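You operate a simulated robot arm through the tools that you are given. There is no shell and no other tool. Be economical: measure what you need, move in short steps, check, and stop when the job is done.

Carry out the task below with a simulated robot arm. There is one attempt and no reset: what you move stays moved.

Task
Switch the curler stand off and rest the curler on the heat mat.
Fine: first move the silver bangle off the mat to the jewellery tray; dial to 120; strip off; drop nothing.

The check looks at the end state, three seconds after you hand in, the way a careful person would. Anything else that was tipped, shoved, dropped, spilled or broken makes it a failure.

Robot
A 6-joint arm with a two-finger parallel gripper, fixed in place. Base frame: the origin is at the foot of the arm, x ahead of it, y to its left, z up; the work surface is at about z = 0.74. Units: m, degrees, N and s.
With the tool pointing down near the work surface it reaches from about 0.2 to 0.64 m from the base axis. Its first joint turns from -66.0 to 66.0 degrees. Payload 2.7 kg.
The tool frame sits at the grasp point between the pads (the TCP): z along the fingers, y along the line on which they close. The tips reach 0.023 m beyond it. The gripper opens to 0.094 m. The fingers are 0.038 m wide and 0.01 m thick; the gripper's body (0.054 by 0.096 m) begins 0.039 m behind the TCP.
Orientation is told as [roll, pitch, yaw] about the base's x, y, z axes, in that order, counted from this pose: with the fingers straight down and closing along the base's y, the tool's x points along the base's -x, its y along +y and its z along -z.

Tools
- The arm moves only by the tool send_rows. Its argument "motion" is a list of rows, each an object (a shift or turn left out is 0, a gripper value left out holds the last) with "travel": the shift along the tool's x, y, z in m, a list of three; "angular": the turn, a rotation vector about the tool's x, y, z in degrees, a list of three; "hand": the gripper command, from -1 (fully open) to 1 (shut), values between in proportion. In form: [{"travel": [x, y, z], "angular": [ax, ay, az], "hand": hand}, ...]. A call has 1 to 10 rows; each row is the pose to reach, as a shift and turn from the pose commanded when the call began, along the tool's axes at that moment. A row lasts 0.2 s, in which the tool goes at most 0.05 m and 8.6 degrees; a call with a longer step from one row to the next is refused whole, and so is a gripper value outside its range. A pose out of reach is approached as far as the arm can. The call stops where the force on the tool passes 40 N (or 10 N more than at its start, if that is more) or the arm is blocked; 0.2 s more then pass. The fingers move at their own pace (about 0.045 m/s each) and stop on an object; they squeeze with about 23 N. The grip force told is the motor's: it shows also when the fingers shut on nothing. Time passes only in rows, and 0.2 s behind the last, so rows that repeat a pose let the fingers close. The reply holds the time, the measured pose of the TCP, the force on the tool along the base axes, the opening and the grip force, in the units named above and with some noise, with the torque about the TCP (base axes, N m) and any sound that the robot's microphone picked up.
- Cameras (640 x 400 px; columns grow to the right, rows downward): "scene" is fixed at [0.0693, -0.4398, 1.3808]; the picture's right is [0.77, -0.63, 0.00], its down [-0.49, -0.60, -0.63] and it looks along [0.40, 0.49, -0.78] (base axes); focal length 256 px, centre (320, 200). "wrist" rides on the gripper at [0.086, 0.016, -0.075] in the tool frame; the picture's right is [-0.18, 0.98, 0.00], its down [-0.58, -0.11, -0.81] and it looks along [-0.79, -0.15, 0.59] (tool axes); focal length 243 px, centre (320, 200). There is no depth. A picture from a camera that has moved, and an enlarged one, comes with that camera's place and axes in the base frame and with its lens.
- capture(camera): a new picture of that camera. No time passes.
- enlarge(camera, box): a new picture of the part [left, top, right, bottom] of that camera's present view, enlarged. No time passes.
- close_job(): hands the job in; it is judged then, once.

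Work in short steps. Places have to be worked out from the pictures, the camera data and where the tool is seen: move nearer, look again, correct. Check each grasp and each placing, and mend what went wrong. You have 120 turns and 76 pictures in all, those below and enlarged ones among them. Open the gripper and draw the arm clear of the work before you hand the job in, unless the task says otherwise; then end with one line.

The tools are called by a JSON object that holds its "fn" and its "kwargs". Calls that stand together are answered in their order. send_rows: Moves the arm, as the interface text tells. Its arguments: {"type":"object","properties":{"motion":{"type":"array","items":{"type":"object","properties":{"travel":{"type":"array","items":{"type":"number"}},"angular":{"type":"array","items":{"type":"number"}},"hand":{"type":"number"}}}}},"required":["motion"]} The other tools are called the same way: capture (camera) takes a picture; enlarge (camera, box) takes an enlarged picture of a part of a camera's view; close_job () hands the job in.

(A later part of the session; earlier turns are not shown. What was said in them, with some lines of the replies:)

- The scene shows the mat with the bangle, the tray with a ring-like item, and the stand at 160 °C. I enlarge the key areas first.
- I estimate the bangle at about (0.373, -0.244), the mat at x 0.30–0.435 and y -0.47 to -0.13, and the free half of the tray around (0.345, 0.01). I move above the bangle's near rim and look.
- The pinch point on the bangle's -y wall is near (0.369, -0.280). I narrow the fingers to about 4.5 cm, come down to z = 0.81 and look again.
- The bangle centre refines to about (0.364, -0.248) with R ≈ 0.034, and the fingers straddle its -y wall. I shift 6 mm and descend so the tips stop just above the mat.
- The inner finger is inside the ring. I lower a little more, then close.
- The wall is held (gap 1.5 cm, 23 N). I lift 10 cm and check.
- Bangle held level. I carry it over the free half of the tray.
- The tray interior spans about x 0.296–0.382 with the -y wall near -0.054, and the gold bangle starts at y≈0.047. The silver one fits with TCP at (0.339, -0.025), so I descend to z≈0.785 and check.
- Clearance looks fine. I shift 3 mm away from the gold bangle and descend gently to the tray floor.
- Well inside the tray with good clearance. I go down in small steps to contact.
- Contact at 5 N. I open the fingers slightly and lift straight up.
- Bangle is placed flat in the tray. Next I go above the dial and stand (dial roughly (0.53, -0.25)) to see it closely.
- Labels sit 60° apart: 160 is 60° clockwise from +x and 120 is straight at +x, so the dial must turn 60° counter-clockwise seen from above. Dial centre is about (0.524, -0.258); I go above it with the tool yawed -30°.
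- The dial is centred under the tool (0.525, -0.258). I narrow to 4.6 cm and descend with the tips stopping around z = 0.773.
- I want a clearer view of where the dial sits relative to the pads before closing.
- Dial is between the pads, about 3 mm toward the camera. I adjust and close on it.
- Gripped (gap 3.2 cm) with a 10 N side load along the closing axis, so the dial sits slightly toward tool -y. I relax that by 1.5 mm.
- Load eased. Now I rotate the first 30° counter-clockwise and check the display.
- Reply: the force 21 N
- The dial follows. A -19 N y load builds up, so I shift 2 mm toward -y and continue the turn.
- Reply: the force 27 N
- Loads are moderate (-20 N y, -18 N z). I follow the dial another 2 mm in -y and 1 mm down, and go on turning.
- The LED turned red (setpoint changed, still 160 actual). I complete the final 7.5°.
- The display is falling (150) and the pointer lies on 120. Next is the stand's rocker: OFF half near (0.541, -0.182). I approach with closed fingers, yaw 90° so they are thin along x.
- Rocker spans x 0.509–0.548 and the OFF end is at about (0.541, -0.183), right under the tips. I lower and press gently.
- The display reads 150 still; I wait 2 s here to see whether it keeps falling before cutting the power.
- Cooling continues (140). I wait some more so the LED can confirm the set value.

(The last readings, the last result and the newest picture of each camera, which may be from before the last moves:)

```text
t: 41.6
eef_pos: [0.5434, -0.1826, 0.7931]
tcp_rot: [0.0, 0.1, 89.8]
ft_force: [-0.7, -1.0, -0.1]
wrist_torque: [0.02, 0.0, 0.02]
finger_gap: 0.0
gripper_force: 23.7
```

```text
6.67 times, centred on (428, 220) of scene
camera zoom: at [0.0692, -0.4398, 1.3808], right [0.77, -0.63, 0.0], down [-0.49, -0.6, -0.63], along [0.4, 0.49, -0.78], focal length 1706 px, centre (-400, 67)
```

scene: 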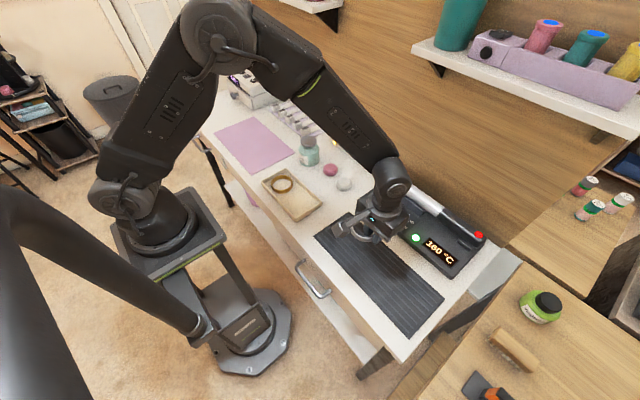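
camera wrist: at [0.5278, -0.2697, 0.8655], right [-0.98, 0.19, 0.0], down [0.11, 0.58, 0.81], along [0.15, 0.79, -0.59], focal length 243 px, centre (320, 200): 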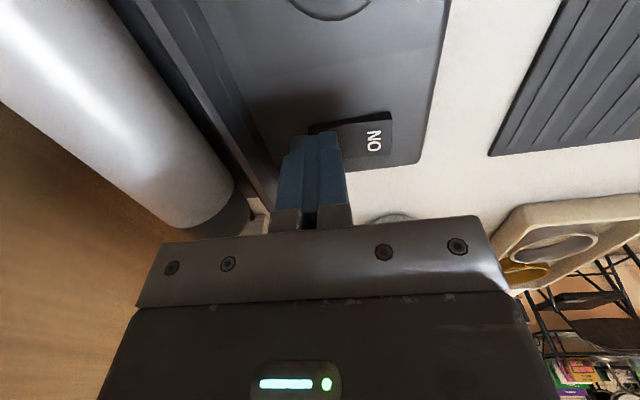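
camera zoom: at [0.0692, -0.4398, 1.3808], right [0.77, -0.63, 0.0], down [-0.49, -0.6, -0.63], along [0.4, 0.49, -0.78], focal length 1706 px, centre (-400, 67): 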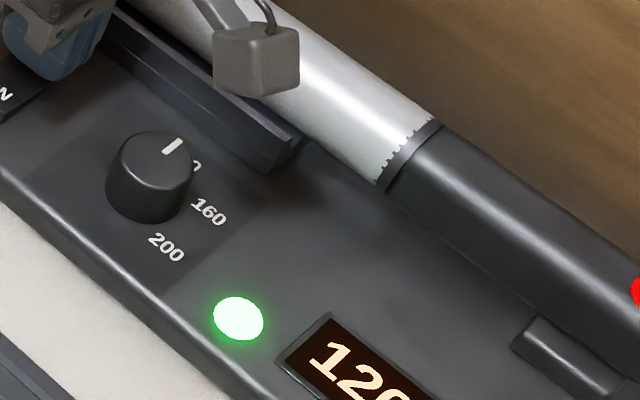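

The display reached 120 and the LED is green, so the dial is set. Now I press the OFF side down.

{"fn": "send_rows", "kwargs": {"motion": [{"travel": [0, 0, 0.002]}, {"travel": [0, 0, 0.004]}, {"travel": [0, 0, 0.006]}, {"travel": [0, 0, 0.008]}]}}

{"fn": "enlarge", "kwargs": {"camera": "scene", "box": [360, 180, 472, 250]}}

```text
t: 42.4
eef_pos: [0.5447, -0.1838, 0.7908]
tcp_rot: [-0.2, 0.1, 89.9]
ft_force: [-1.6, 0.2, 4.0]
wrist_torque: [0.07, 0.07, -0.01]
finger_gap: 0.0
gripper_force: 22.9
stopped in row 4: the force on the tool passed its limit at 44 N (the readings are from after the stop); the commanded pose is now the measured one
```

```text
5.71 times, centred on (416, 215) of scene
camera zoom: at [0.0692, -0.4398, 1.3808], right [0.77, -0.63, 0.0], down [-0.49, -0.6, -0.63], along [0.4, 0.49, -0.78], focal length 1463 px, centre (-229, 114)
```

zoom: 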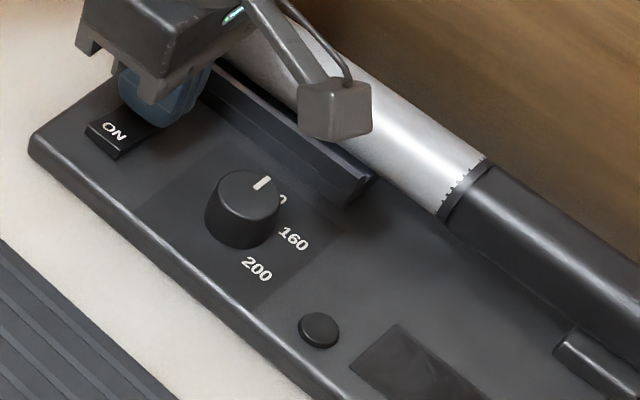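

Stand is off (LED and display dark). Now the power strip switch, estimated near (0.65, 0.14): I lift and go to look at it with the wrist camera.

{"fn": "send_rows", "kwargs": {"motion": [{"travel": [0, 0, -0.04]}, {"travel": [0, 0.01, -0.08]}, {"travel": [-0.03, 0.02, -0.11]}, {"travel": [-0.075, 0.02, -0.13]}, {"travel": [-0.12, 0.02, -0.13]}, {"travel": [-0.165, 0.02, -0.13]}, {"travel": [-0.21, 0.02, -0.13]}, {"travel": [-0.24, 0.02, -0.13]}, {"travel": [-0.24, 0.02, -0.13]}]}}

{"fn": "capture", "kwargs": {"camera": "wrist"}}

{"fn": "enlarge", "kwargs": {"camera": "scene", "box": [300, 100, 460, 200]}}

```text
t: 44.4
eef_pos: [0.524, 0.0559, 0.9177]
tcp_rot: [-0.1, 0.0, 89.9]
ft_force: [-0.2, 0.4, 0.2]
wrist_torque: [0.01, -0.01, 0.02]
finger_gap: 0.0001
gripper_force: 23.1
```

```text
33 pictures are left
camera wrist: at [0.5085, -0.0284, 0.993], right [-0.98, 0.19, 0.0], down [0.11, 0.58, 0.81], along [0.15, 0.79, -0.59], focal length 243 px, centre (320, 200)
```

wrist: 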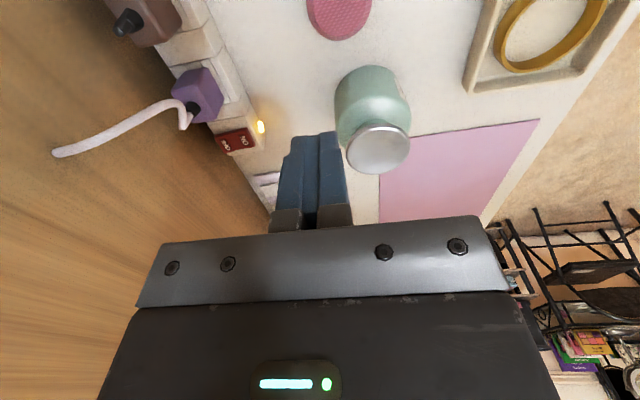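

```text
4.00 times, centred on (380, 150) of scene
camera zoom: at [0.0693, -0.4398, 1.3808], right [0.77, -0.63, 0.0], down [-0.49, -0.6, -0.63], along [0.4, 0.49, -0.78], focal length 1024 px, centre (80, 400)
```

zoom: 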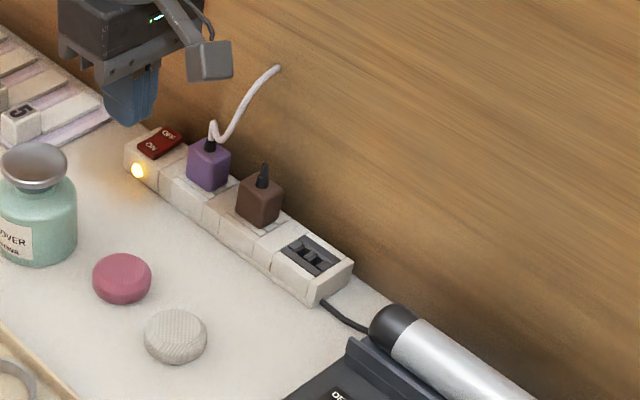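

Both cameras agree: OFF half at about (0.652, 0.139, z≈0.775). To keep the wrist camera clear of the plug's cable and the bottle, I turn the tool to yaw -90°.

{"fn": "send_rows", "kwargs": {"motion": [{"travel": [0, 0.003, -0.005], "angular": [0, 0, 8.5]}, {"travel": [0, 0.006, -0.01], "angular": [0, 0, 17]}, {"travel": [0, 0.01, -0.02], "angular": [0, 0, 25.5]}, {"travel": [0, 0.013, -0.03], "angular": [0, 0, 34]}, {"travel": [0, 0.015, -0.03], "angular": [0, 0, 42.5]}, {"travel": [0, 0.015, -0.03], "angular": [0, 0, 51]}, {"travel": [0, 0.015, -0.03], "angular": [0, 0, 59.5]}, {"travel": [0, 0.015, -0.03], "angular": [0, 0, 68]}, {"travel": [0, 0.015, -0.03], "angular": [0, 0, 76.5]}, {"travel": [0, 0.015, -0.03], "angular": [0, 0, 85]}]}}

{"fn": "send_rows", "kwargs": {"motion": [{"angular": [0, 0, 8.5]}, {"angular": [0, 0, 17]}, {"angular": [0, 0, 25.5]}, {"angular": [0, 0, 34]}, {"angular": [0, 0, 42.5]}, {"angular": [0, 0, 51]}, {"angular": [0, 0, 59.5]}, {"angular": [0, 0, 68]}, {"angular": [0, 0, 76.5]}, {"angular": [0, 0, 85]}]}}

{"fn": "send_rows", "kwargs": {"motion": [{"angular": [0, 0, 5]}, {"angular": [0, 0, 10]}, {"angular": [0, 0, 10]}]}}

```text
t: 46.6
eef_pos: [0.5083, 0.0564, 0.9501]
tcp_rot: [-0.1, -0.2, 4.7]
ft_force: [-0.6, -0.4, 0.6]
wrist_torque: [0.0, 0.0, 0.01]
finger_gap: 0.0002
gripper_force: 23.0
```

```text
t: 48.8
eef_pos: [0.5093, 0.057, 0.9492]
tcp_rot: [0.1, -0.1, -80.2]
ft_force: [-0.8, 0.4, -0.2]
wrist_torque: [0.01, -0.01, -0.03]
finger_gap: 0.0
gripper_force: 22.4
```

```text
t: 49.6
eef_pos: [0.5088, 0.0569, 0.949]
tcp_rot: [0.2, -0.1, -90.1]
ft_force: [0.7, 0.3, -0.4]
wrist_torque: [0.02, 0.03, -0.04]
finger_gap: 0.0
gripper_force: 22.3
```

Now I move to (0.60, 0.139, 0.90) while tilting the fingers 25° outward.

{"fn": "send_rows", "kwargs": {"motion": [{"travel": [0.02, 0.02, 0], "angular": [-6, 0, 0]}, {"travel": [0.045, 0.04, 0.01], "angular": [-12, 0, 0]}, {"travel": [0.07, 0.06, 0.02], "angular": [-18, 0, 0]}, {"travel": [0.082, 0.08, 0.035], "angular": [-25, 0, 0]}, {"travel": [0.082, 0.091, 0.049], "angular": [-25, 0, 0]}, {"travel": [0.082, 0.091, 0.049], "angular": [-25, 0, 0]}]}}

{"fn": "capture", "kwargs": {"camera": "wrist"}}

{"fn": "enlarge", "kwargs": {"camera": "scene", "box": [280, 60, 440, 160]}}

```text
t: 51.0
eef_pos: [0.6009, 0.137, 0.9021]
tcp_rot: [25.2, -0.1, -90.1]
ft_force: [-0.2, -0.3, -0.1]
wrist_torque: [-0.01, -0.02, 0.0]
finger_gap: 0.0001
gripper_force: 23.2
```

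```text
31 pictures are left
camera wrist: at [0.5841, 0.2248, 0.9749], right [0.89, -0.18, 0.42], down [-0.44, -0.58, 0.68], along [0.12, -0.79, -0.6], focal length 243 px, centre (320, 200)
```

wrist: 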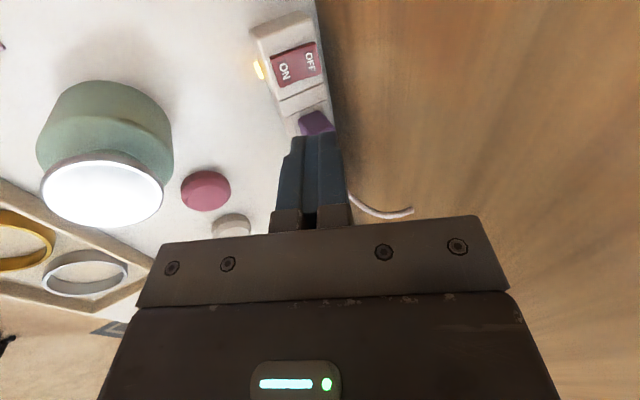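

```text
4.00 times, centred on (360, 110) of scene
camera zoom: at [0.0693, -0.4398, 1.3808], right [0.77, -0.63, 0.0], down [-0.49, -0.6, -0.63], along [0.4, 0.49, -0.78], focal length 1024 px, centre (160, 560)
```

zoom: 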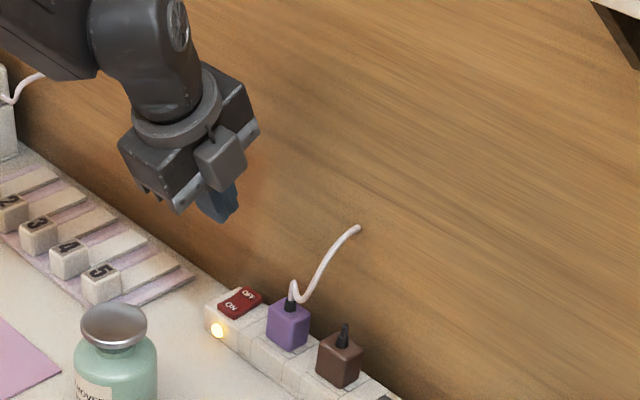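

OFF half confirmed near (0.650, 0.135), and the wall is close behind at x≈0.67. I aim the contact edge at x≈0.647 and go to a hover 2 cm above.

{"fn": "send_rows", "kwargs": {"motion": [{"travel": [0.001, 0.002, 0.03]}, {"travel": [0.001, 0.004, 0.06]}, {"travel": [0.001, 0.0061, 0.0933]}, {"travel": [0.001, 0.0061, 0.0933]}]}}

{"fn": "capture", "kwargs": {"camera": "wrist"}}

{"fn": "enlarge", "kwargs": {"camera": "scene", "box": [280, 80, 440, 180]}}

```text
t: 52.0
eef_pos: [0.6456, 0.1375, 0.8189]
tcp_rot: [25.2, -0.1, -90.1]
ft_force: [0.3, -0.3, 0.0]
wrist_torque: [-0.01, -0.02, -0.01]
finger_gap: 0.0
gripper_force: 23.2
```

```text
29 pictures are left
camera wrist: at [0.6308, 0.225, 0.8917], right [0.89, -0.18, 0.42], down [-0.44, -0.58, 0.68], along [0.12, -0.79, -0.6], focal length 243 px, centre (320, 200)
```

wrist: 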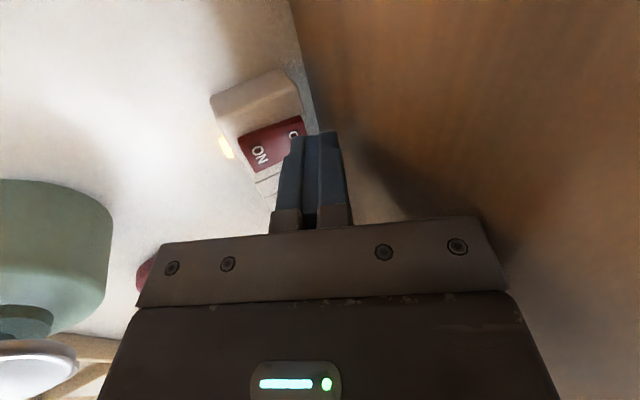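

```text
4.00 times, centred on (360, 130) of scene
camera zoom: at [0.0693, -0.4398, 1.3808], right [0.77, -0.63, 0.0], down [-0.49, -0.6, -0.63], along [0.4, 0.49, -0.78], focal length 1024 px, centre (160, 480)
```

zoom: 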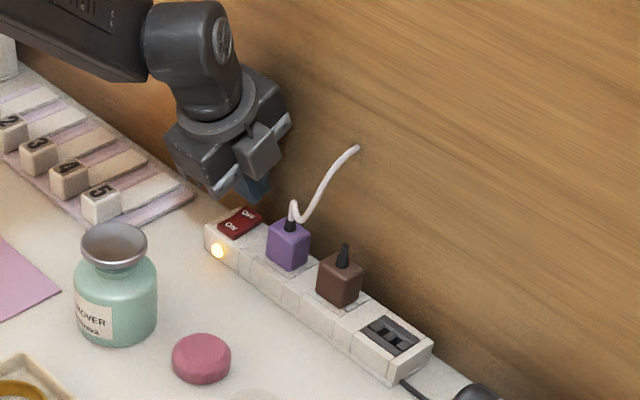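

The tips are over the OFF half. I press straight down in small steps.

{"fn": "send_rows", "kwargs": {"motion": [{"travel": [0, -0.0042, 0.0091]}, {"travel": [0, -0.0063, 0.0136]}, {"travel": [0, -0.0076, 0.0163]}, {"travel": [0, -0.0085, 0.0181]}, {"travel": [0, -0.0093, 0.0199]}, {"travel": [0, -0.0101, 0.0217]}, {"travel": [0, -0.011, 0.0236]}, {"travel": [0, -0.0118, 0.0254]}]}}

{"fn": "enlarge", "kwargs": {"camera": "scene", "box": [280, 80, 440, 180]}}

```text
t: 53.2
eef_pos: [0.6486, 0.1398, 0.8009]
tcp_rot: [25.6, 0.0, -90.1]
ft_force: [0.3, 1.7, 2.8]
wrist_torque: [0.05, 0.02, 0.0]
finger_gap: 0.0002
gripper_force: 22.8
stopped in row 5: the force on the tool passed its limit at 44 N (the readings are from after the stop); the commanded pose is now the measured one
```

```text
4.00 times, centred on (360, 130) of scene
camera zoom: at [0.0692, -0.4398, 1.3808], right [0.77, -0.63, 0.0], down [-0.49, -0.6, -0.63], along [0.4, 0.49, -0.78], focal length 1024 px, centre (160, 480)
```

zoom: 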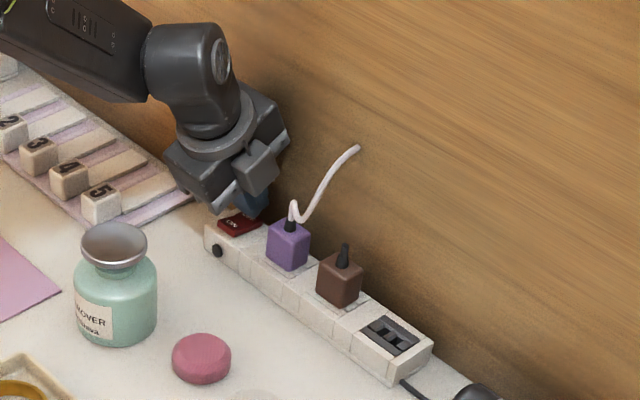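

The strip's lamp is out. I back off along the tool axis.

{"fn": "send_rows", "kwargs": {"motion": [{"travel": [0, 0, -0.03]}, {"travel": [0, 0, -0.07]}, {"travel": [0, 0, -0.11]}, {"travel": [0, 0, -0.15]}, {"travel": [0, 0, -0.15]}]}}

{"fn": "enlarge", "kwargs": {"camera": "wrist", "box": [200, 0, 400, 125]}}

```text
t: 54.4
eef_pos: [0.5808, 0.1409, 0.9366]
tcp_rot: [25.5, -0.1, -90.1]
ft_force: [-0.5, 0.4, 0.5]
wrist_torque: [0.02, -0.01, -0.02]
finger_gap: 0.0
gripper_force: 23.2
```

```text
3.20 times, centred on (300, 62) of wrist
camera zoom: at [0.5645, 0.2279, 1.0099], right [0.89, -0.18, 0.42], down [-0.45, -0.58, 0.68], along [0.12, -0.79, -0.6], focal length 776 px, centre (384, 640)
```

zoom: 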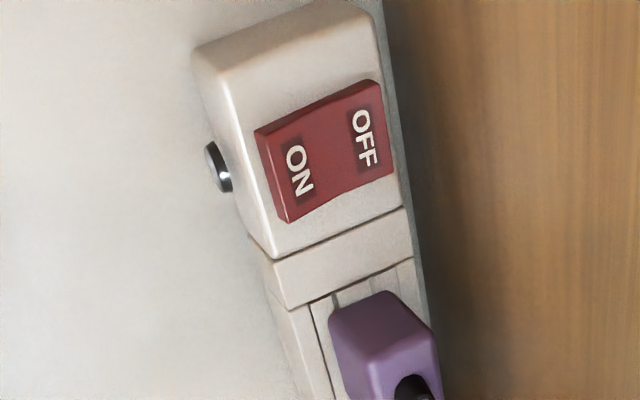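

Strip is OFF. Now I travel over to the curler, keeping the same tool orientation, to view its handle.

{"fn": "send_rows", "kwargs": {"motion": [{"travel": [-0.03, -0.01, -0.005], "hand": 0}, {"travel": [-0.075, -0.02, -0.01], "hand": 0}, {"travel": [-0.12, -0.027, -0.0127], "hand": 0}, {"travel": [-0.168, -0.027, -0.0127], "hand": 0}, {"travel": [-0.216, -0.027, -0.0127], "hand": 0}, {"travel": [-0.264, -0.027, -0.0127], "hand": 0}, {"travel": [-0.312, -0.027, -0.0127], "hand": 0}, {"travel": [-0.36, -0.027, -0.0127], "hand": 0}, {"travel": [-0.4, -0.027, -0.0127], "hand": 0}, {"travel": [-0.42, -0.027, -0.0127], "hand": 0}]}}

{"fn": "capture", "kwargs": {"camera": "wrist"}}

{"fn": "capture", "kwargs": {"camera": "scene"}}

```text
t: 56.6
eef_pos: [0.5531, -0.2823, 0.937]
tcp_rot: [25.4, -0.1, -90.1]
ft_force: [-0.7, -0.1, 1.0]
wrist_torque: [-0.02, 0.0, -0.01]
finger_gap: 0.047
gripper_force: 0.2
```

```text
25 pictures are left
camera wrist: at [0.5362, -0.1954, 1.0098], right [0.89, -0.18, 0.42], down [-0.45, -0.58, 0.68], along [0.12, -0.79, -0.6], focal length 243 px, centre (320, 200)
```

wrist: 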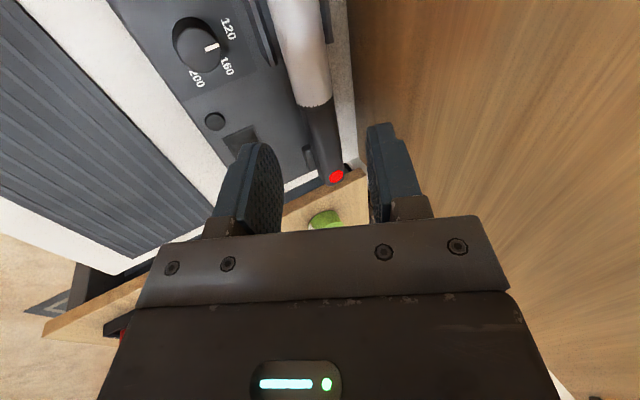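

```text
24 pictures are left
```

scene: 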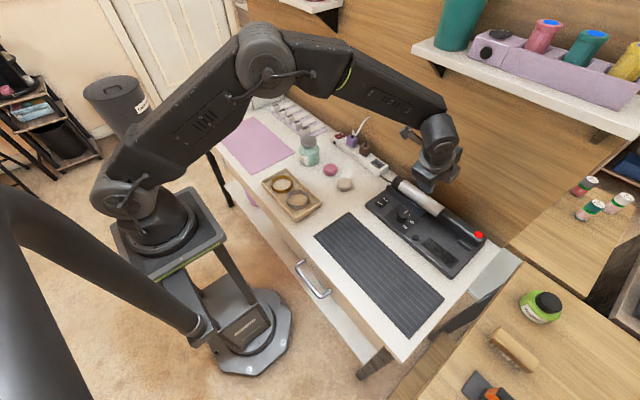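

The dial is in view; I check its pointer and the curler more closely.

{"fn": "enlarge", "kwargs": {"camera": "wrist", "box": [150, 0, 278, 80]}}

{"fn": "enlarge", "kwargs": {"camera": "wrist", "box": [220, 70, 380, 195]}}

```text
5.00 times, centred on (214, 40) of wrist
camera zoom: at [0.5362, -0.1954, 1.0098], right [0.89, -0.18, 0.42], down [-0.45, -0.58, 0.68], along [0.12, -0.79, -0.6], focal length 1213 px, centre (850, 1000)
```

zoom: 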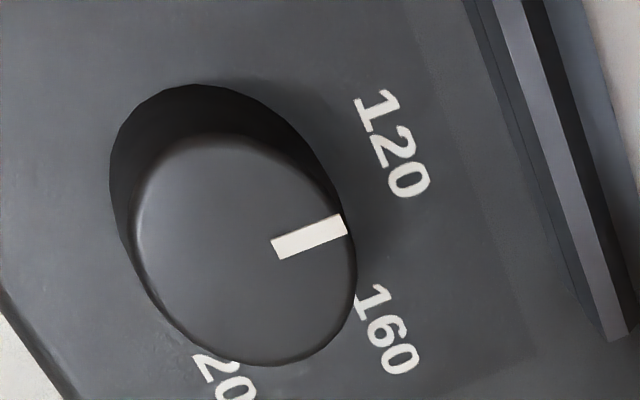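

```text
3.20 times, centred on (300, 132) of wrist
camera zoom: at [0.5362, -0.1954, 1.0098], right [0.89, -0.18, 0.42], down [-0.45, -0.58, 0.68], along [0.12, -0.79, -0.6], focal length 776 px, centre (384, 416)
```

zoom: 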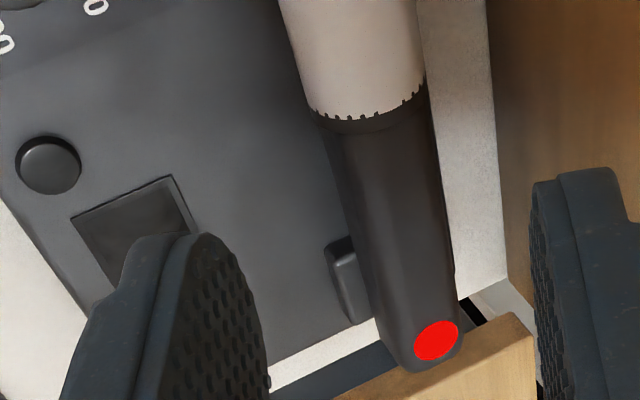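

The pointer lies on 120. The curler handle starts at y≈-0.324 with its axis near x≈0.61; I approach to a hover over the handle near the junction, lowering the tilt to 15° to test reach.

{"fn": "send_rows", "kwargs": {"motion": [{"travel": [-0.02, 0.003, 0.025], "angular": [3, 0, 0], "hand": -0.04}, {"travel": [-0.04, 0.006, 0.05], "angular": [6, 0, 0], "hand": -0.04}, {"travel": [-0.056, 0.0094, 0.07], "angular": [10, 0, 0], "hand": -0.04}, {"travel": [-0.056, 0.0094, 0.0897], "angular": [10, 0, 0], "hand": -0.04}, {"travel": [-0.056, 0.0094, 0.0897], "angular": [10, 0, 0], "hand": -0.04}]}}

{"fn": "capture", "kwargs": {"camera": "wrist"}}

```text
t: 57.8
eef_pos: [0.5955, -0.3352, 0.8619]
tcp_rot: [15.4, -0.1, -90.2]
ft_force: [0.2, -0.2, 0.6]
wrist_torque: [-0.01, 0.01, -0.04]
finger_gap: 0.0488
gripper_force: 0.0
out of reach, approached as far as the arm can: row 4, 5
```

```text
21 pictures are left
camera wrist: at [0.5914, -0.2487, 0.9365], right [0.95, -0.19, 0.26], down [-0.32, -0.58, 0.75], along [0.01, -0.79, -0.61], focal length 243 px, centre (320, 200)
```

wrist: 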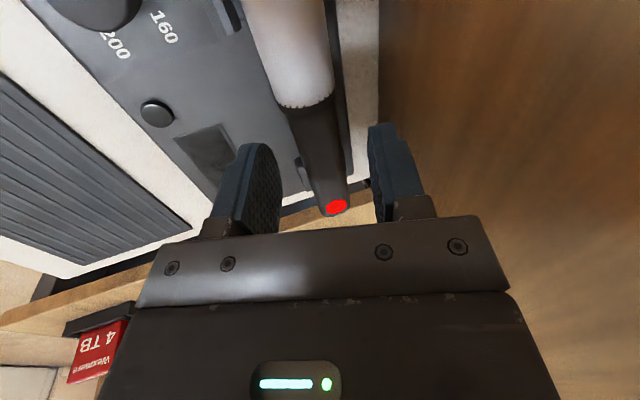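

At 15° the arm is at its reach limit, so I return to 25° tilt and hover 5 cm back along the approach line. The curler axis now reads x≈0.603, z≈0.79.

{"fn": "send_rows", "kwargs": {"motion": [{"travel": [-0.002, -0.008, -0.002], "angular": [-3, 0, 0], "hand": -0.12}, {"travel": [-0.005, -0.016, 0.002], "angular": [-6.5, 0, 0], "hand": -0.12}, {"travel": [-0.007, -0.0225, 0.006], "angular": [-10, 0, 0], "hand": -0.12}, {"travel": [-0.007, -0.0225, 0.006], "angular": [-10, 0, 0], "hand": -0.12}]}}

{"fn": "capture", "kwargs": {"camera": "wrist"}}

{"fn": "enlarge", "kwargs": {"camera": "scene", "box": [380, 150, 508, 250]}}

```text
t: 58.8
eef_pos: [0.6012, -0.3575, 0.8462]
tcp_rot: [24.9, 0.2, -89.7]
ft_force: [-0.5, 0.5, 0.3]
wrist_torque: [-0.02, 0.04, -0.04]
finger_gap: 0.0527
gripper_force: 0.1
out of reach, approached as far as the arm can: row 1, 2, 3
```

```text
20 pictures are left
camera wrist: at [0.5859, -0.2715, 0.9204], right [0.89, -0.18, 0.41], down [-0.43, -0.59, 0.68], along [0.12, -0.79, -0.6], focal length 243 px, centre (320, 200)
```

wrist: 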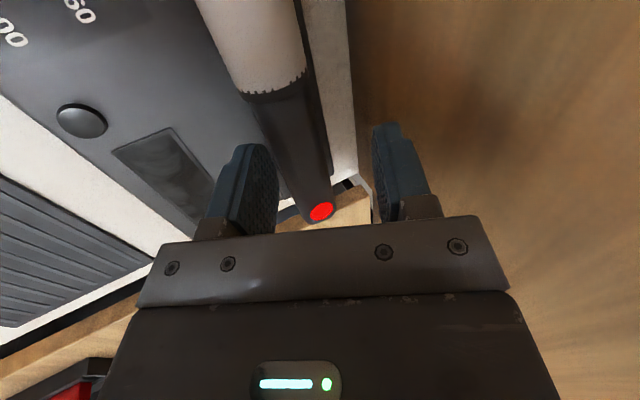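

```text
4.00 times, centred on (444, 200) of scene
camera zoom: at [0.0692, -0.4398, 1.3808], right [0.77, -0.63, 0.0], down [-0.49, -0.6, -0.63], along [0.4, 0.49, -0.78], focal length 1024 px, centre (-176, 200)
```

zoom: 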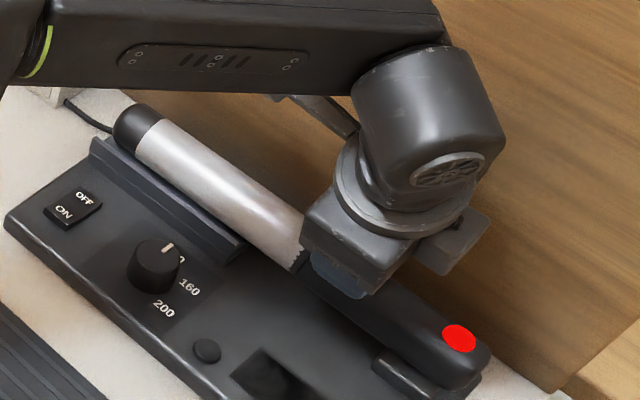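

The curler axis sits 2.2 cm off toward tool -y and about 5 cm ahead along the approach; junction at y≈-0.332. I line up and approach half way.

{"fn": "send_rows", "kwargs": {"motion": [{"travel": [0.002, -0.01, 0]}, {"travel": [0.003, -0.022, 0.005]}, {"travel": [0.003, -0.022, 0.012]}, {"travel": [0.003, -0.022, 0.018]}, {"travel": [0.003, -0.022, 0.018]}]}}

{"fn": "capture", "kwargs": {"camera": "wrist"}}

```text
t: 60.0
eef_pos: [0.5614, -0.3402, 0.8236]
tcp_rot: [25.4, -0.1, -90.1]
ft_force: [0.7, 0.1, -0.2]
wrist_torque: [0.02, 0.01, -0.02]
finger_gap: 0.0528
gripper_force: 0.0
out of reach, approached as far as the arm can: row 1
```

```text
18 pictures are left
camera wrist: at [0.5452, -0.2533, 0.8963], right [0.89, -0.18, 0.42], down [-0.45, -0.58, 0.68], along [0.12, -0.79, -0.6], focal length 243 px, centre (320, 200)
```

wrist: 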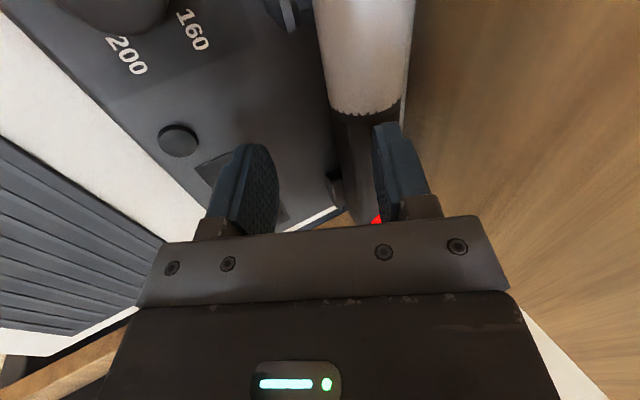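

Pose is now (0.561, -0.340, 0.824), and the curler appears 2.7 cm toward tool +y. I shift there and to y≈-0.350, without advancing yet.

{"fn": "send_rows", "kwargs": {"motion": [{"travel": [-0.003, 0.01, -0.005]}, {"travel": [-0.007, 0.019, -0.005]}, {"travel": [-0.01, 0.026, -0.003]}, {"travel": [-0.01, 0.026, 0]}, {"travel": [-0.01, 0.026, 0]}]}}

{"fn": "capture", "kwargs": {"camera": "wrist"}}

```text
t: 61.2
eef_pos: [0.5864, -0.3498, 0.8341]
tcp_rot: [25.3, -0.1, -90.1]
ft_force: [0.6, -0.6, -0.3]
wrist_torque: [0.01, -0.01, -0.05]
finger_gap: 0.0525
gripper_force: 0.0
```

```text
17 pictures are left
camera wrist: at [0.57, -0.2625, 0.9076], right [0.89, -0.18, 0.42], down [-0.45, -0.58, 0.68], along [0.12, -0.79, -0.6], focal length 243 px, centre (320, 200)
```

wrist: 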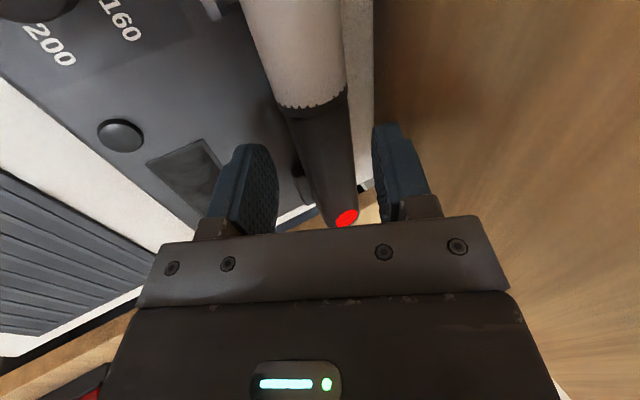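

The handle is nearly centred between the fingers. I advance 2 cm along the approach and look.

{"fn": "send_rows", "kwargs": {"motion": [{"travel": [0, -0.002, 0.008]}, {"travel": [0, -0.002, 0.015]}, {"travel": [0, -0.002, 0.021]}, {"travel": [0, -0.002, 0.021]}]}}

{"fn": "capture", "kwargs": {"camera": "wrist"}}

{"fn": "enlarge", "kwargs": {"camera": "scene", "box": [400, 180, 496, 240]}}

```text
t: 62.2
eef_pos: [0.5939, -0.3495, 0.8141]
tcp_rot: [25.5, -0.1, -90.1]
ft_force: [1.1, -0.2, -0.6]
wrist_torque: [0.03, 0.01, 0.0]
finger_gap: 0.0525
gripper_force: 0.1
```

```text
16 pictures are left
camera wrist: at [0.5771, -0.2633, 0.8867], right [0.89, -0.18, 0.42], down [-0.45, -0.58, 0.68], along [0.12, -0.79, -0.6], focal length 243 px, centre (320, 200)
```

wrist: 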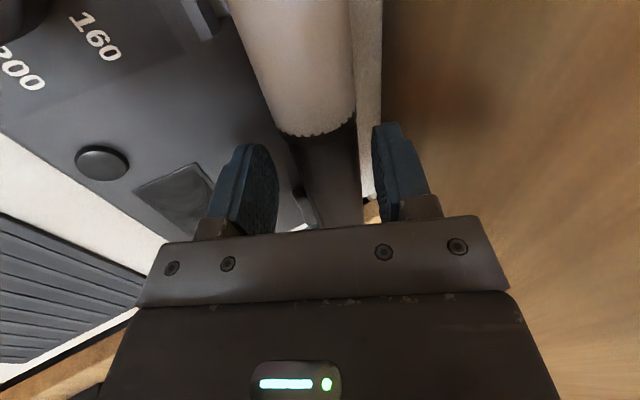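

```text
6.67 times, centred on (448, 210) of scene
camera zoom: at [0.0693, -0.4398, 1.3808], right [0.77, -0.63, 0.0], down [-0.49, -0.6, -0.63], along [0.4, 0.49, -0.78], focal length 1706 px, centre (-533, 133)
```

zoom: 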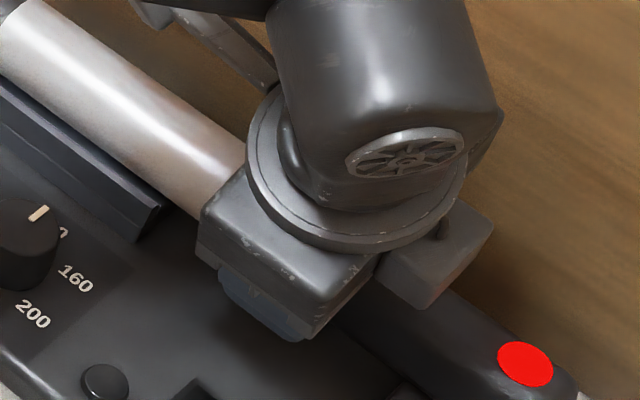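

Handle is centred and the junction is right at the finger's edge; I shift 3 mm more onto the handle and advance the last 11 mm in small steps.

{"fn": "send_rows", "kwargs": {"motion": [{"travel": [-0.003, 0.001, 0.004]}, {"travel": [-0.003, 0.001, 0.007]}, {"travel": [-0.003, 0.001, 0.009]}, {"travel": [-0.003, 0.001, 0.011]}, {"travel": [-0.003, 0.001, 0.011]}]}}

{"fn": "capture", "kwargs": {"camera": "wrist"}}

```text
t: 63.4
eef_pos: [0.5969, -0.3536, 0.8047]
tcp_rot: [25.4, -0.1, -90.1]
ft_force: [0.1, 0.0, -0.5]
wrist_torque: [0.0, -0.02, 0.03]
finger_gap: 0.0523
gripper_force: 0.0
```

```text
14 pictures are left
camera wrist: at [0.5825, -0.2656, 0.8776], right [0.89, -0.18, 0.42], down [-0.45, -0.58, 0.68], along [0.12, -0.79, -0.6], focal length 243 px, centre (320, 200)
```

wrist: 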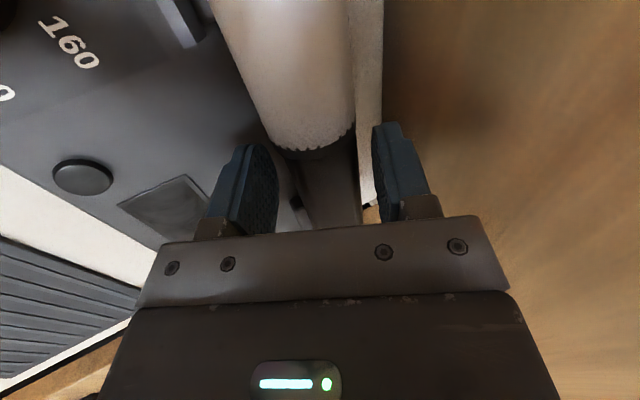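

No contact and the handle is between the pads. I close.

{"fn": "send_rows", "kwargs": {"motion": [{"hand": 0.1}, {"hand": 0.2}, {"hand": 0.3}, {"hand": 0.6}, {"hand": 1}, {"hand": 1}]}}

```text
t: 64.8
eef_pos: [0.5978, -0.3527, 0.8049]
tcp_rot: [25.5, -0.2, -90.1]
ft_force: [1.8, -0.1, 3.0]
wrist_torque: [0.53, -0.03, -0.27]
finger_gap: 0.032
gripper_force: 22.8
```

Held at 3.2 cm with 23 N. I lift 3 cm straight up slowly and check.

{"fn": "send_rows", "kwargs": {"motion": [{"travel": [0, 0.0021, -0.0045]}, {"travel": [0, 0.0043, -0.009]}, {"travel": [0, 0.0086, -0.018]}, {"travel": [0, 0.0129, -0.0271]}, {"travel": [0, 0.0129, -0.0271]}]}}

{"fn": "capture", "kwargs": {"camera": "scene"}}

{"fn": "capture", "kwargs": {"camera": "wrist"}}

```text
t: 66.0
eef_pos: [0.5993, -0.353, 0.8352]
tcp_rot: [25.4, -0.1, -90.1]
ft_force: [0.7, 0.1, -3.1]
wrist_torque: [-0.18, 0.01, 0.02]
finger_gap: 0.0319
gripper_force: 23.1
```

```text
13 pictures are left
```

scene: 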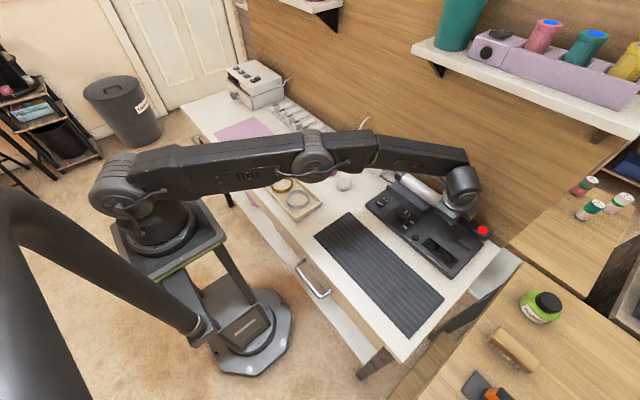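

```text
12 pictures are left
camera wrist: at [0.5827, -0.2657, 0.9069], right [0.89, -0.19, 0.42], down [-0.45, -0.58, 0.68], along [0.12, -0.79, -0.6], focal length 243 px, centre (320, 200)
```

wrist: 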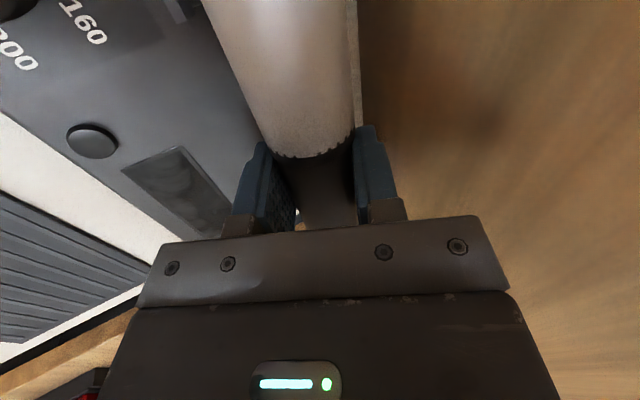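

The curler is held level at about 3 N. I raise it, carry it back over the mat, and turn the tool upright on the way.

{"fn": "send_rows", "kwargs": {"motion": [{"travel": [0, 0.0172, -0.036]}, {"travel": [0, 0.0366, -0.0768]}, {"travel": [0, 0.0005, -0.094]}, {"travel": [0, -0.0357, -0.111]}, {"travel": [0, -0.0718, -0.128], "angular": [5, 0, 0]}, {"travel": [0, -0.108, -0.145], "angular": [10, 0, 0]}, {"travel": [0, -0.144, -0.1626], "angular": [15, 0, 0]}, {"travel": [0, -0.1757, -0.1777], "angular": [20, 0, 0]}, {"travel": [0, -0.1757, -0.1777], "angular": [25.4, 0, 0]}, {"travel": [0, -0.1757, -0.1777], "angular": [25.4, 0, 0]}]}}

{"fn": "capture", "kwargs": {"camera": "scene"}}

```text
t: 68.2
eef_pos: [0.3629, -0.3505, 0.9204]
tcp_rot: [0.0, -0.1, -90.0]
ft_force: [0.5, -0.2, -4.0]
wrist_torque: [-0.17, 0.02, -0.01]
finger_gap: 0.0318
gripper_force: 22.9
```

```text
11 pictures are left
```

scene: 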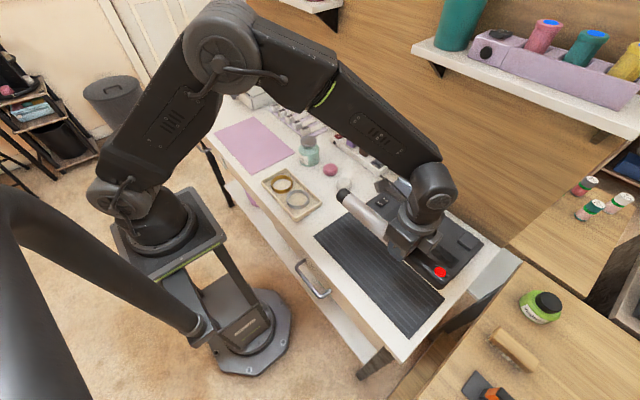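

It hangs level, spanning about y -0.155 to -0.455, inside the mat's extent. I lower to z≈0.80.

{"fn": "send_rows", "kwargs": {"motion": [{"travel": [0, 0, 0.04]}, {"travel": [0, 0, 0.08]}, {"travel": [0, 0, 0.105]}, {"travel": [0, 0, 0.122]}, {"travel": [0, 0, 0.122]}]}}

{"fn": "enlarge", "kwargs": {"camera": "scene", "box": [300, 180, 476, 345]}}

```text
t: 69.4
eef_pos: [0.3636, -0.3517, 0.7968]
tcp_rot: [0.0, -0.1, -90.0]
ft_force: [-1.2, 0.0, -3.2]
wrist_torque: [-0.14, 0.04, 0.02]
finger_gap: 0.0318
gripper_force: 23.1
```

```text
2.42 times, centred on (388, 262) of scene
camera zoom: at [0.0693, -0.4399, 1.3807], right [0.77, -0.63, 0.0], down [-0.49, -0.6, -0.63], along [0.4, 0.49, -0.78], focal length 620 px, centre (155, 48)
```

zoom: 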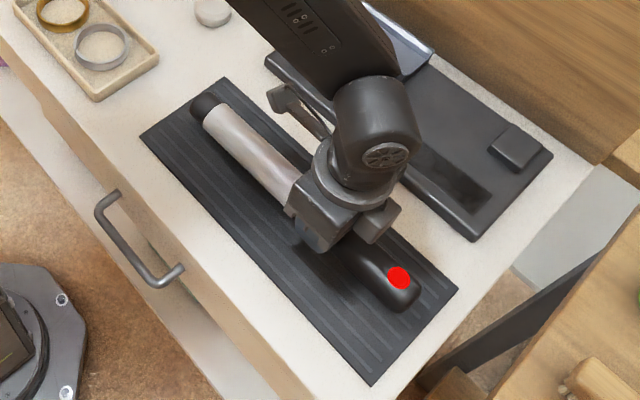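

Placement over the mat looks good. I lower in 2–3 mm steps to contact.

{"fn": "send_rows", "kwargs": {"motion": [{"travel": [0, 0, 0.006]}, {"travel": [0, 0, 0.011]}, {"travel": [0, 0, 0.014]}, {"travel": [0, 0, 0.016]}, {"travel": [0, 0, 0.018]}]}}

```text
t: 70.6
eef_pos: [0.3621, -0.3524, 0.7801]
tcp_rot: [0.0, -0.2, -90.0]
ft_force: [-0.5, 0.1, -3.9]
wrist_torque: [-0.14, 0.0, 0.01]
finger_gap: 0.032
gripper_force: 23.0
```

No contact yet (still -3.9 N). I continue in 1.5 mm steps.

{"fn": "send_rows", "kwargs": {"motion": [{"travel": [0, 0, 0.0015]}, {"travel": [0, 0, 0.003]}, {"travel": [0, 0, 0.0045]}]}}

```text
t: 71.4
eef_pos: [0.3639, -0.3525, 0.7758]
tcp_rot: [0.1, -0.1, -90.1]
ft_force: [-0.2, -0.4, -0.8]
wrist_torque: [0.48, -0.03, 0.06]
finger_gap: 0.0321
gripper_force: 23.0
```

The barrel tip touches first (torque). I lower a bit more so the handle also settles.

{"fn": "send_rows", "kwargs": {"motion": [{"travel": [0, 0, 0.001]}, {"travel": [0, 0, 0.002]}, {"travel": [0, 0, 0.003]}]}}

{"fn": "enlarge", "kwargs": {"camera": "wrist", "box": [160, 20, 480, 240]}}

```text
t: 72.2
eef_pos: [0.3631, -0.353, 0.772]
tcp_rot: [0.0, -0.1, -90.1]
ft_force: [-4.6, -2.6, 5.4]
wrist_torque: [0.13, 0.24, 0.2]
finger_gap: 0.0317
gripper_force: 23.6
```

```text
1.82 times, centred on (320, 130) of wrist
camera zoom: at [0.3815, -0.2654, 0.8455], right [0.98, -0.19, 0.0], down [-0.11, -0.58, 0.81], along [-0.15, -0.79, -0.59], focal length 441 px, centre (320, 327)
```

zoom: 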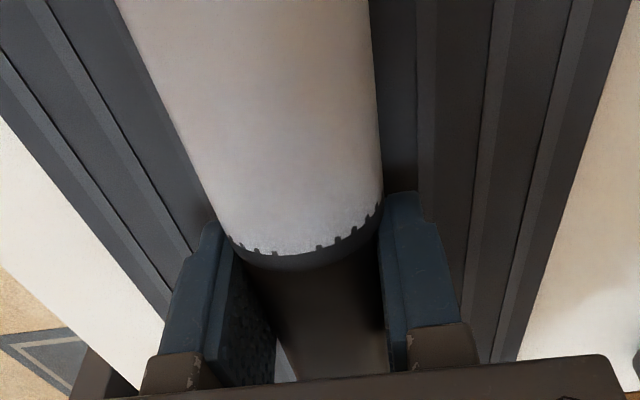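

Now both ends bear (Fz +5.4 N, torque small). I release slowly.

{"fn": "send_rows", "kwargs": {"motion": [{"hand": 0.3}, {"hand": 0.28}, {"hand": 0.24}, {"hand": 0.18}, {"hand": 0.1}, {"hand": 0.0}, {"hand": -0.1}, {"hand": -0.1}]}}

{"fn": "capture", "kwargs": {"camera": "scene"}}

```text
t: 74.0
eef_pos: [0.3636, -0.3532, 0.7714]
tcp_rot: [0.0, -0.1, -90.2]
ft_force: [-0.3, 0.4, -0.2]
wrist_torque: [-0.02, -0.02, 0.02]
finger_gap: 0.0517
gripper_force: 0.0
```

```text
8 pictures are left
```

scene: 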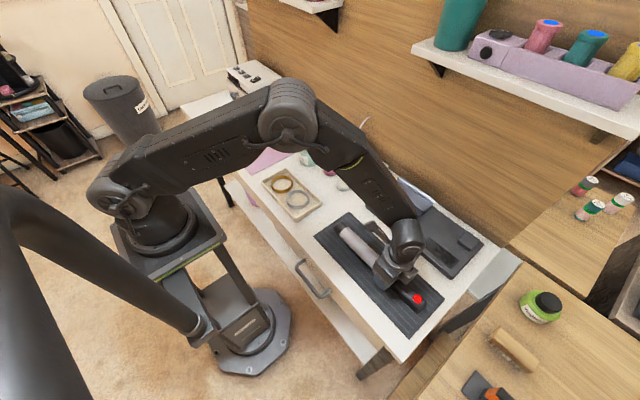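

Released and resting on the mat. I lift straight up, then check that it stays put.

{"fn": "send_rows", "kwargs": {"motion": [{"travel": [0, 0, -0.01]}, {"travel": [0, 0, -0.03]}, {"travel": [0, 0, -0.07]}, {"travel": [0, 0, -0.12]}, {"travel": [0, 0, -0.17]}, {"travel": [0.04, 0, -0.2]}, {"travel": [0.08, -0.02, -0.22]}, {"travel": [0.12, -0.04, -0.24]}, {"travel": [0.16, -0.06, -0.25]}, {"travel": [0.2, -0.08, -0.26]}]}}

{"fn": "enlarge", "kwargs": {"camera": "scene", "box": [240, 120, 500, 345]}}

```text
t: 76.2
eef_pos: [0.2868, -0.1504, 1.0316]
tcp_rot: [0.0, -0.1, -90.2]
ft_force: [-0.3, 0.2, -0.2]
wrist_torque: [-0.05, 0.03, 0.04]
finger_gap: 0.0519
gripper_force: 0.0
```

```text
1.78 times, centred on (370, 232) of scene
camera zoom: at [0.0692, -0.4399, 1.3808], right [0.77, -0.63, 0.0], down [-0.49, -0.6, -0.63], along [0.4, 0.49, -0.78], focal length 455 px, centre (231, 142)
```

zoom: 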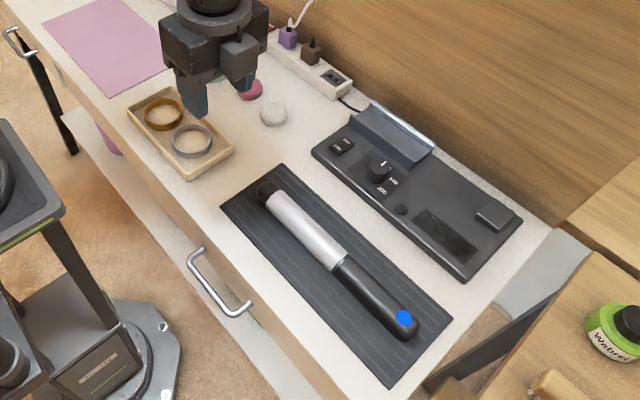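

The curler lies fully on the mat with its indicator now blue, the bangle is in the tray, the stand is dark and the dial is at 120. I open the gripper and take a last look at the whole scene.

{"fn": "send_rows", "kwargs": {"motion": [{"travel": [0, -0.02, -0.02], "hand": -1}, {"travel": [0, -0.04, -0.05], "hand": -1}, {"travel": [0, -0.04, -0.08], "hand": -1}, {"travel": [0, -0.04, -0.08], "hand": -1}]}}

{"fn": "enlarge", "kwargs": {"camera": "scene", "box": [180, 60, 500, 345]}}

```text
t: 77.2
eef_pos: [0.244, -0.1505, 1.1126]
tcp_rot: [0.0, -0.1, -90.1]
ft_force: [-0.3, 1.2, 0.7]
wrist_torque: [0.02, -0.03, 0.01]
finger_gap: 0.094
gripper_force: 0.1
```

```text
1.40 times, centred on (340, 202) of scene
camera zoom: at [0.0692, -0.4398, 1.3808], right [0.77, -0.63, 0.0], down [-0.49, -0.6, -0.63], along [0.4, 0.49, -0.78], focal length 359 px, centre (292, 196)
```

zoom: 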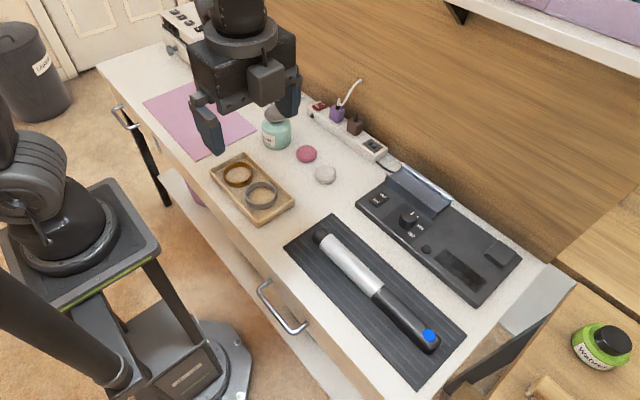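

Everything is in place and the arm is clear; I hand the job in.

{"fn": "close_job", "kwargs": {}}

```text
The job is handed in.
```

The job is done and handed in: the silver bangle is in the jewellery tray, the dial is at 120, the curler stand and power strip are both off, and the curler is resting on the heat mat; nothing was dropped.
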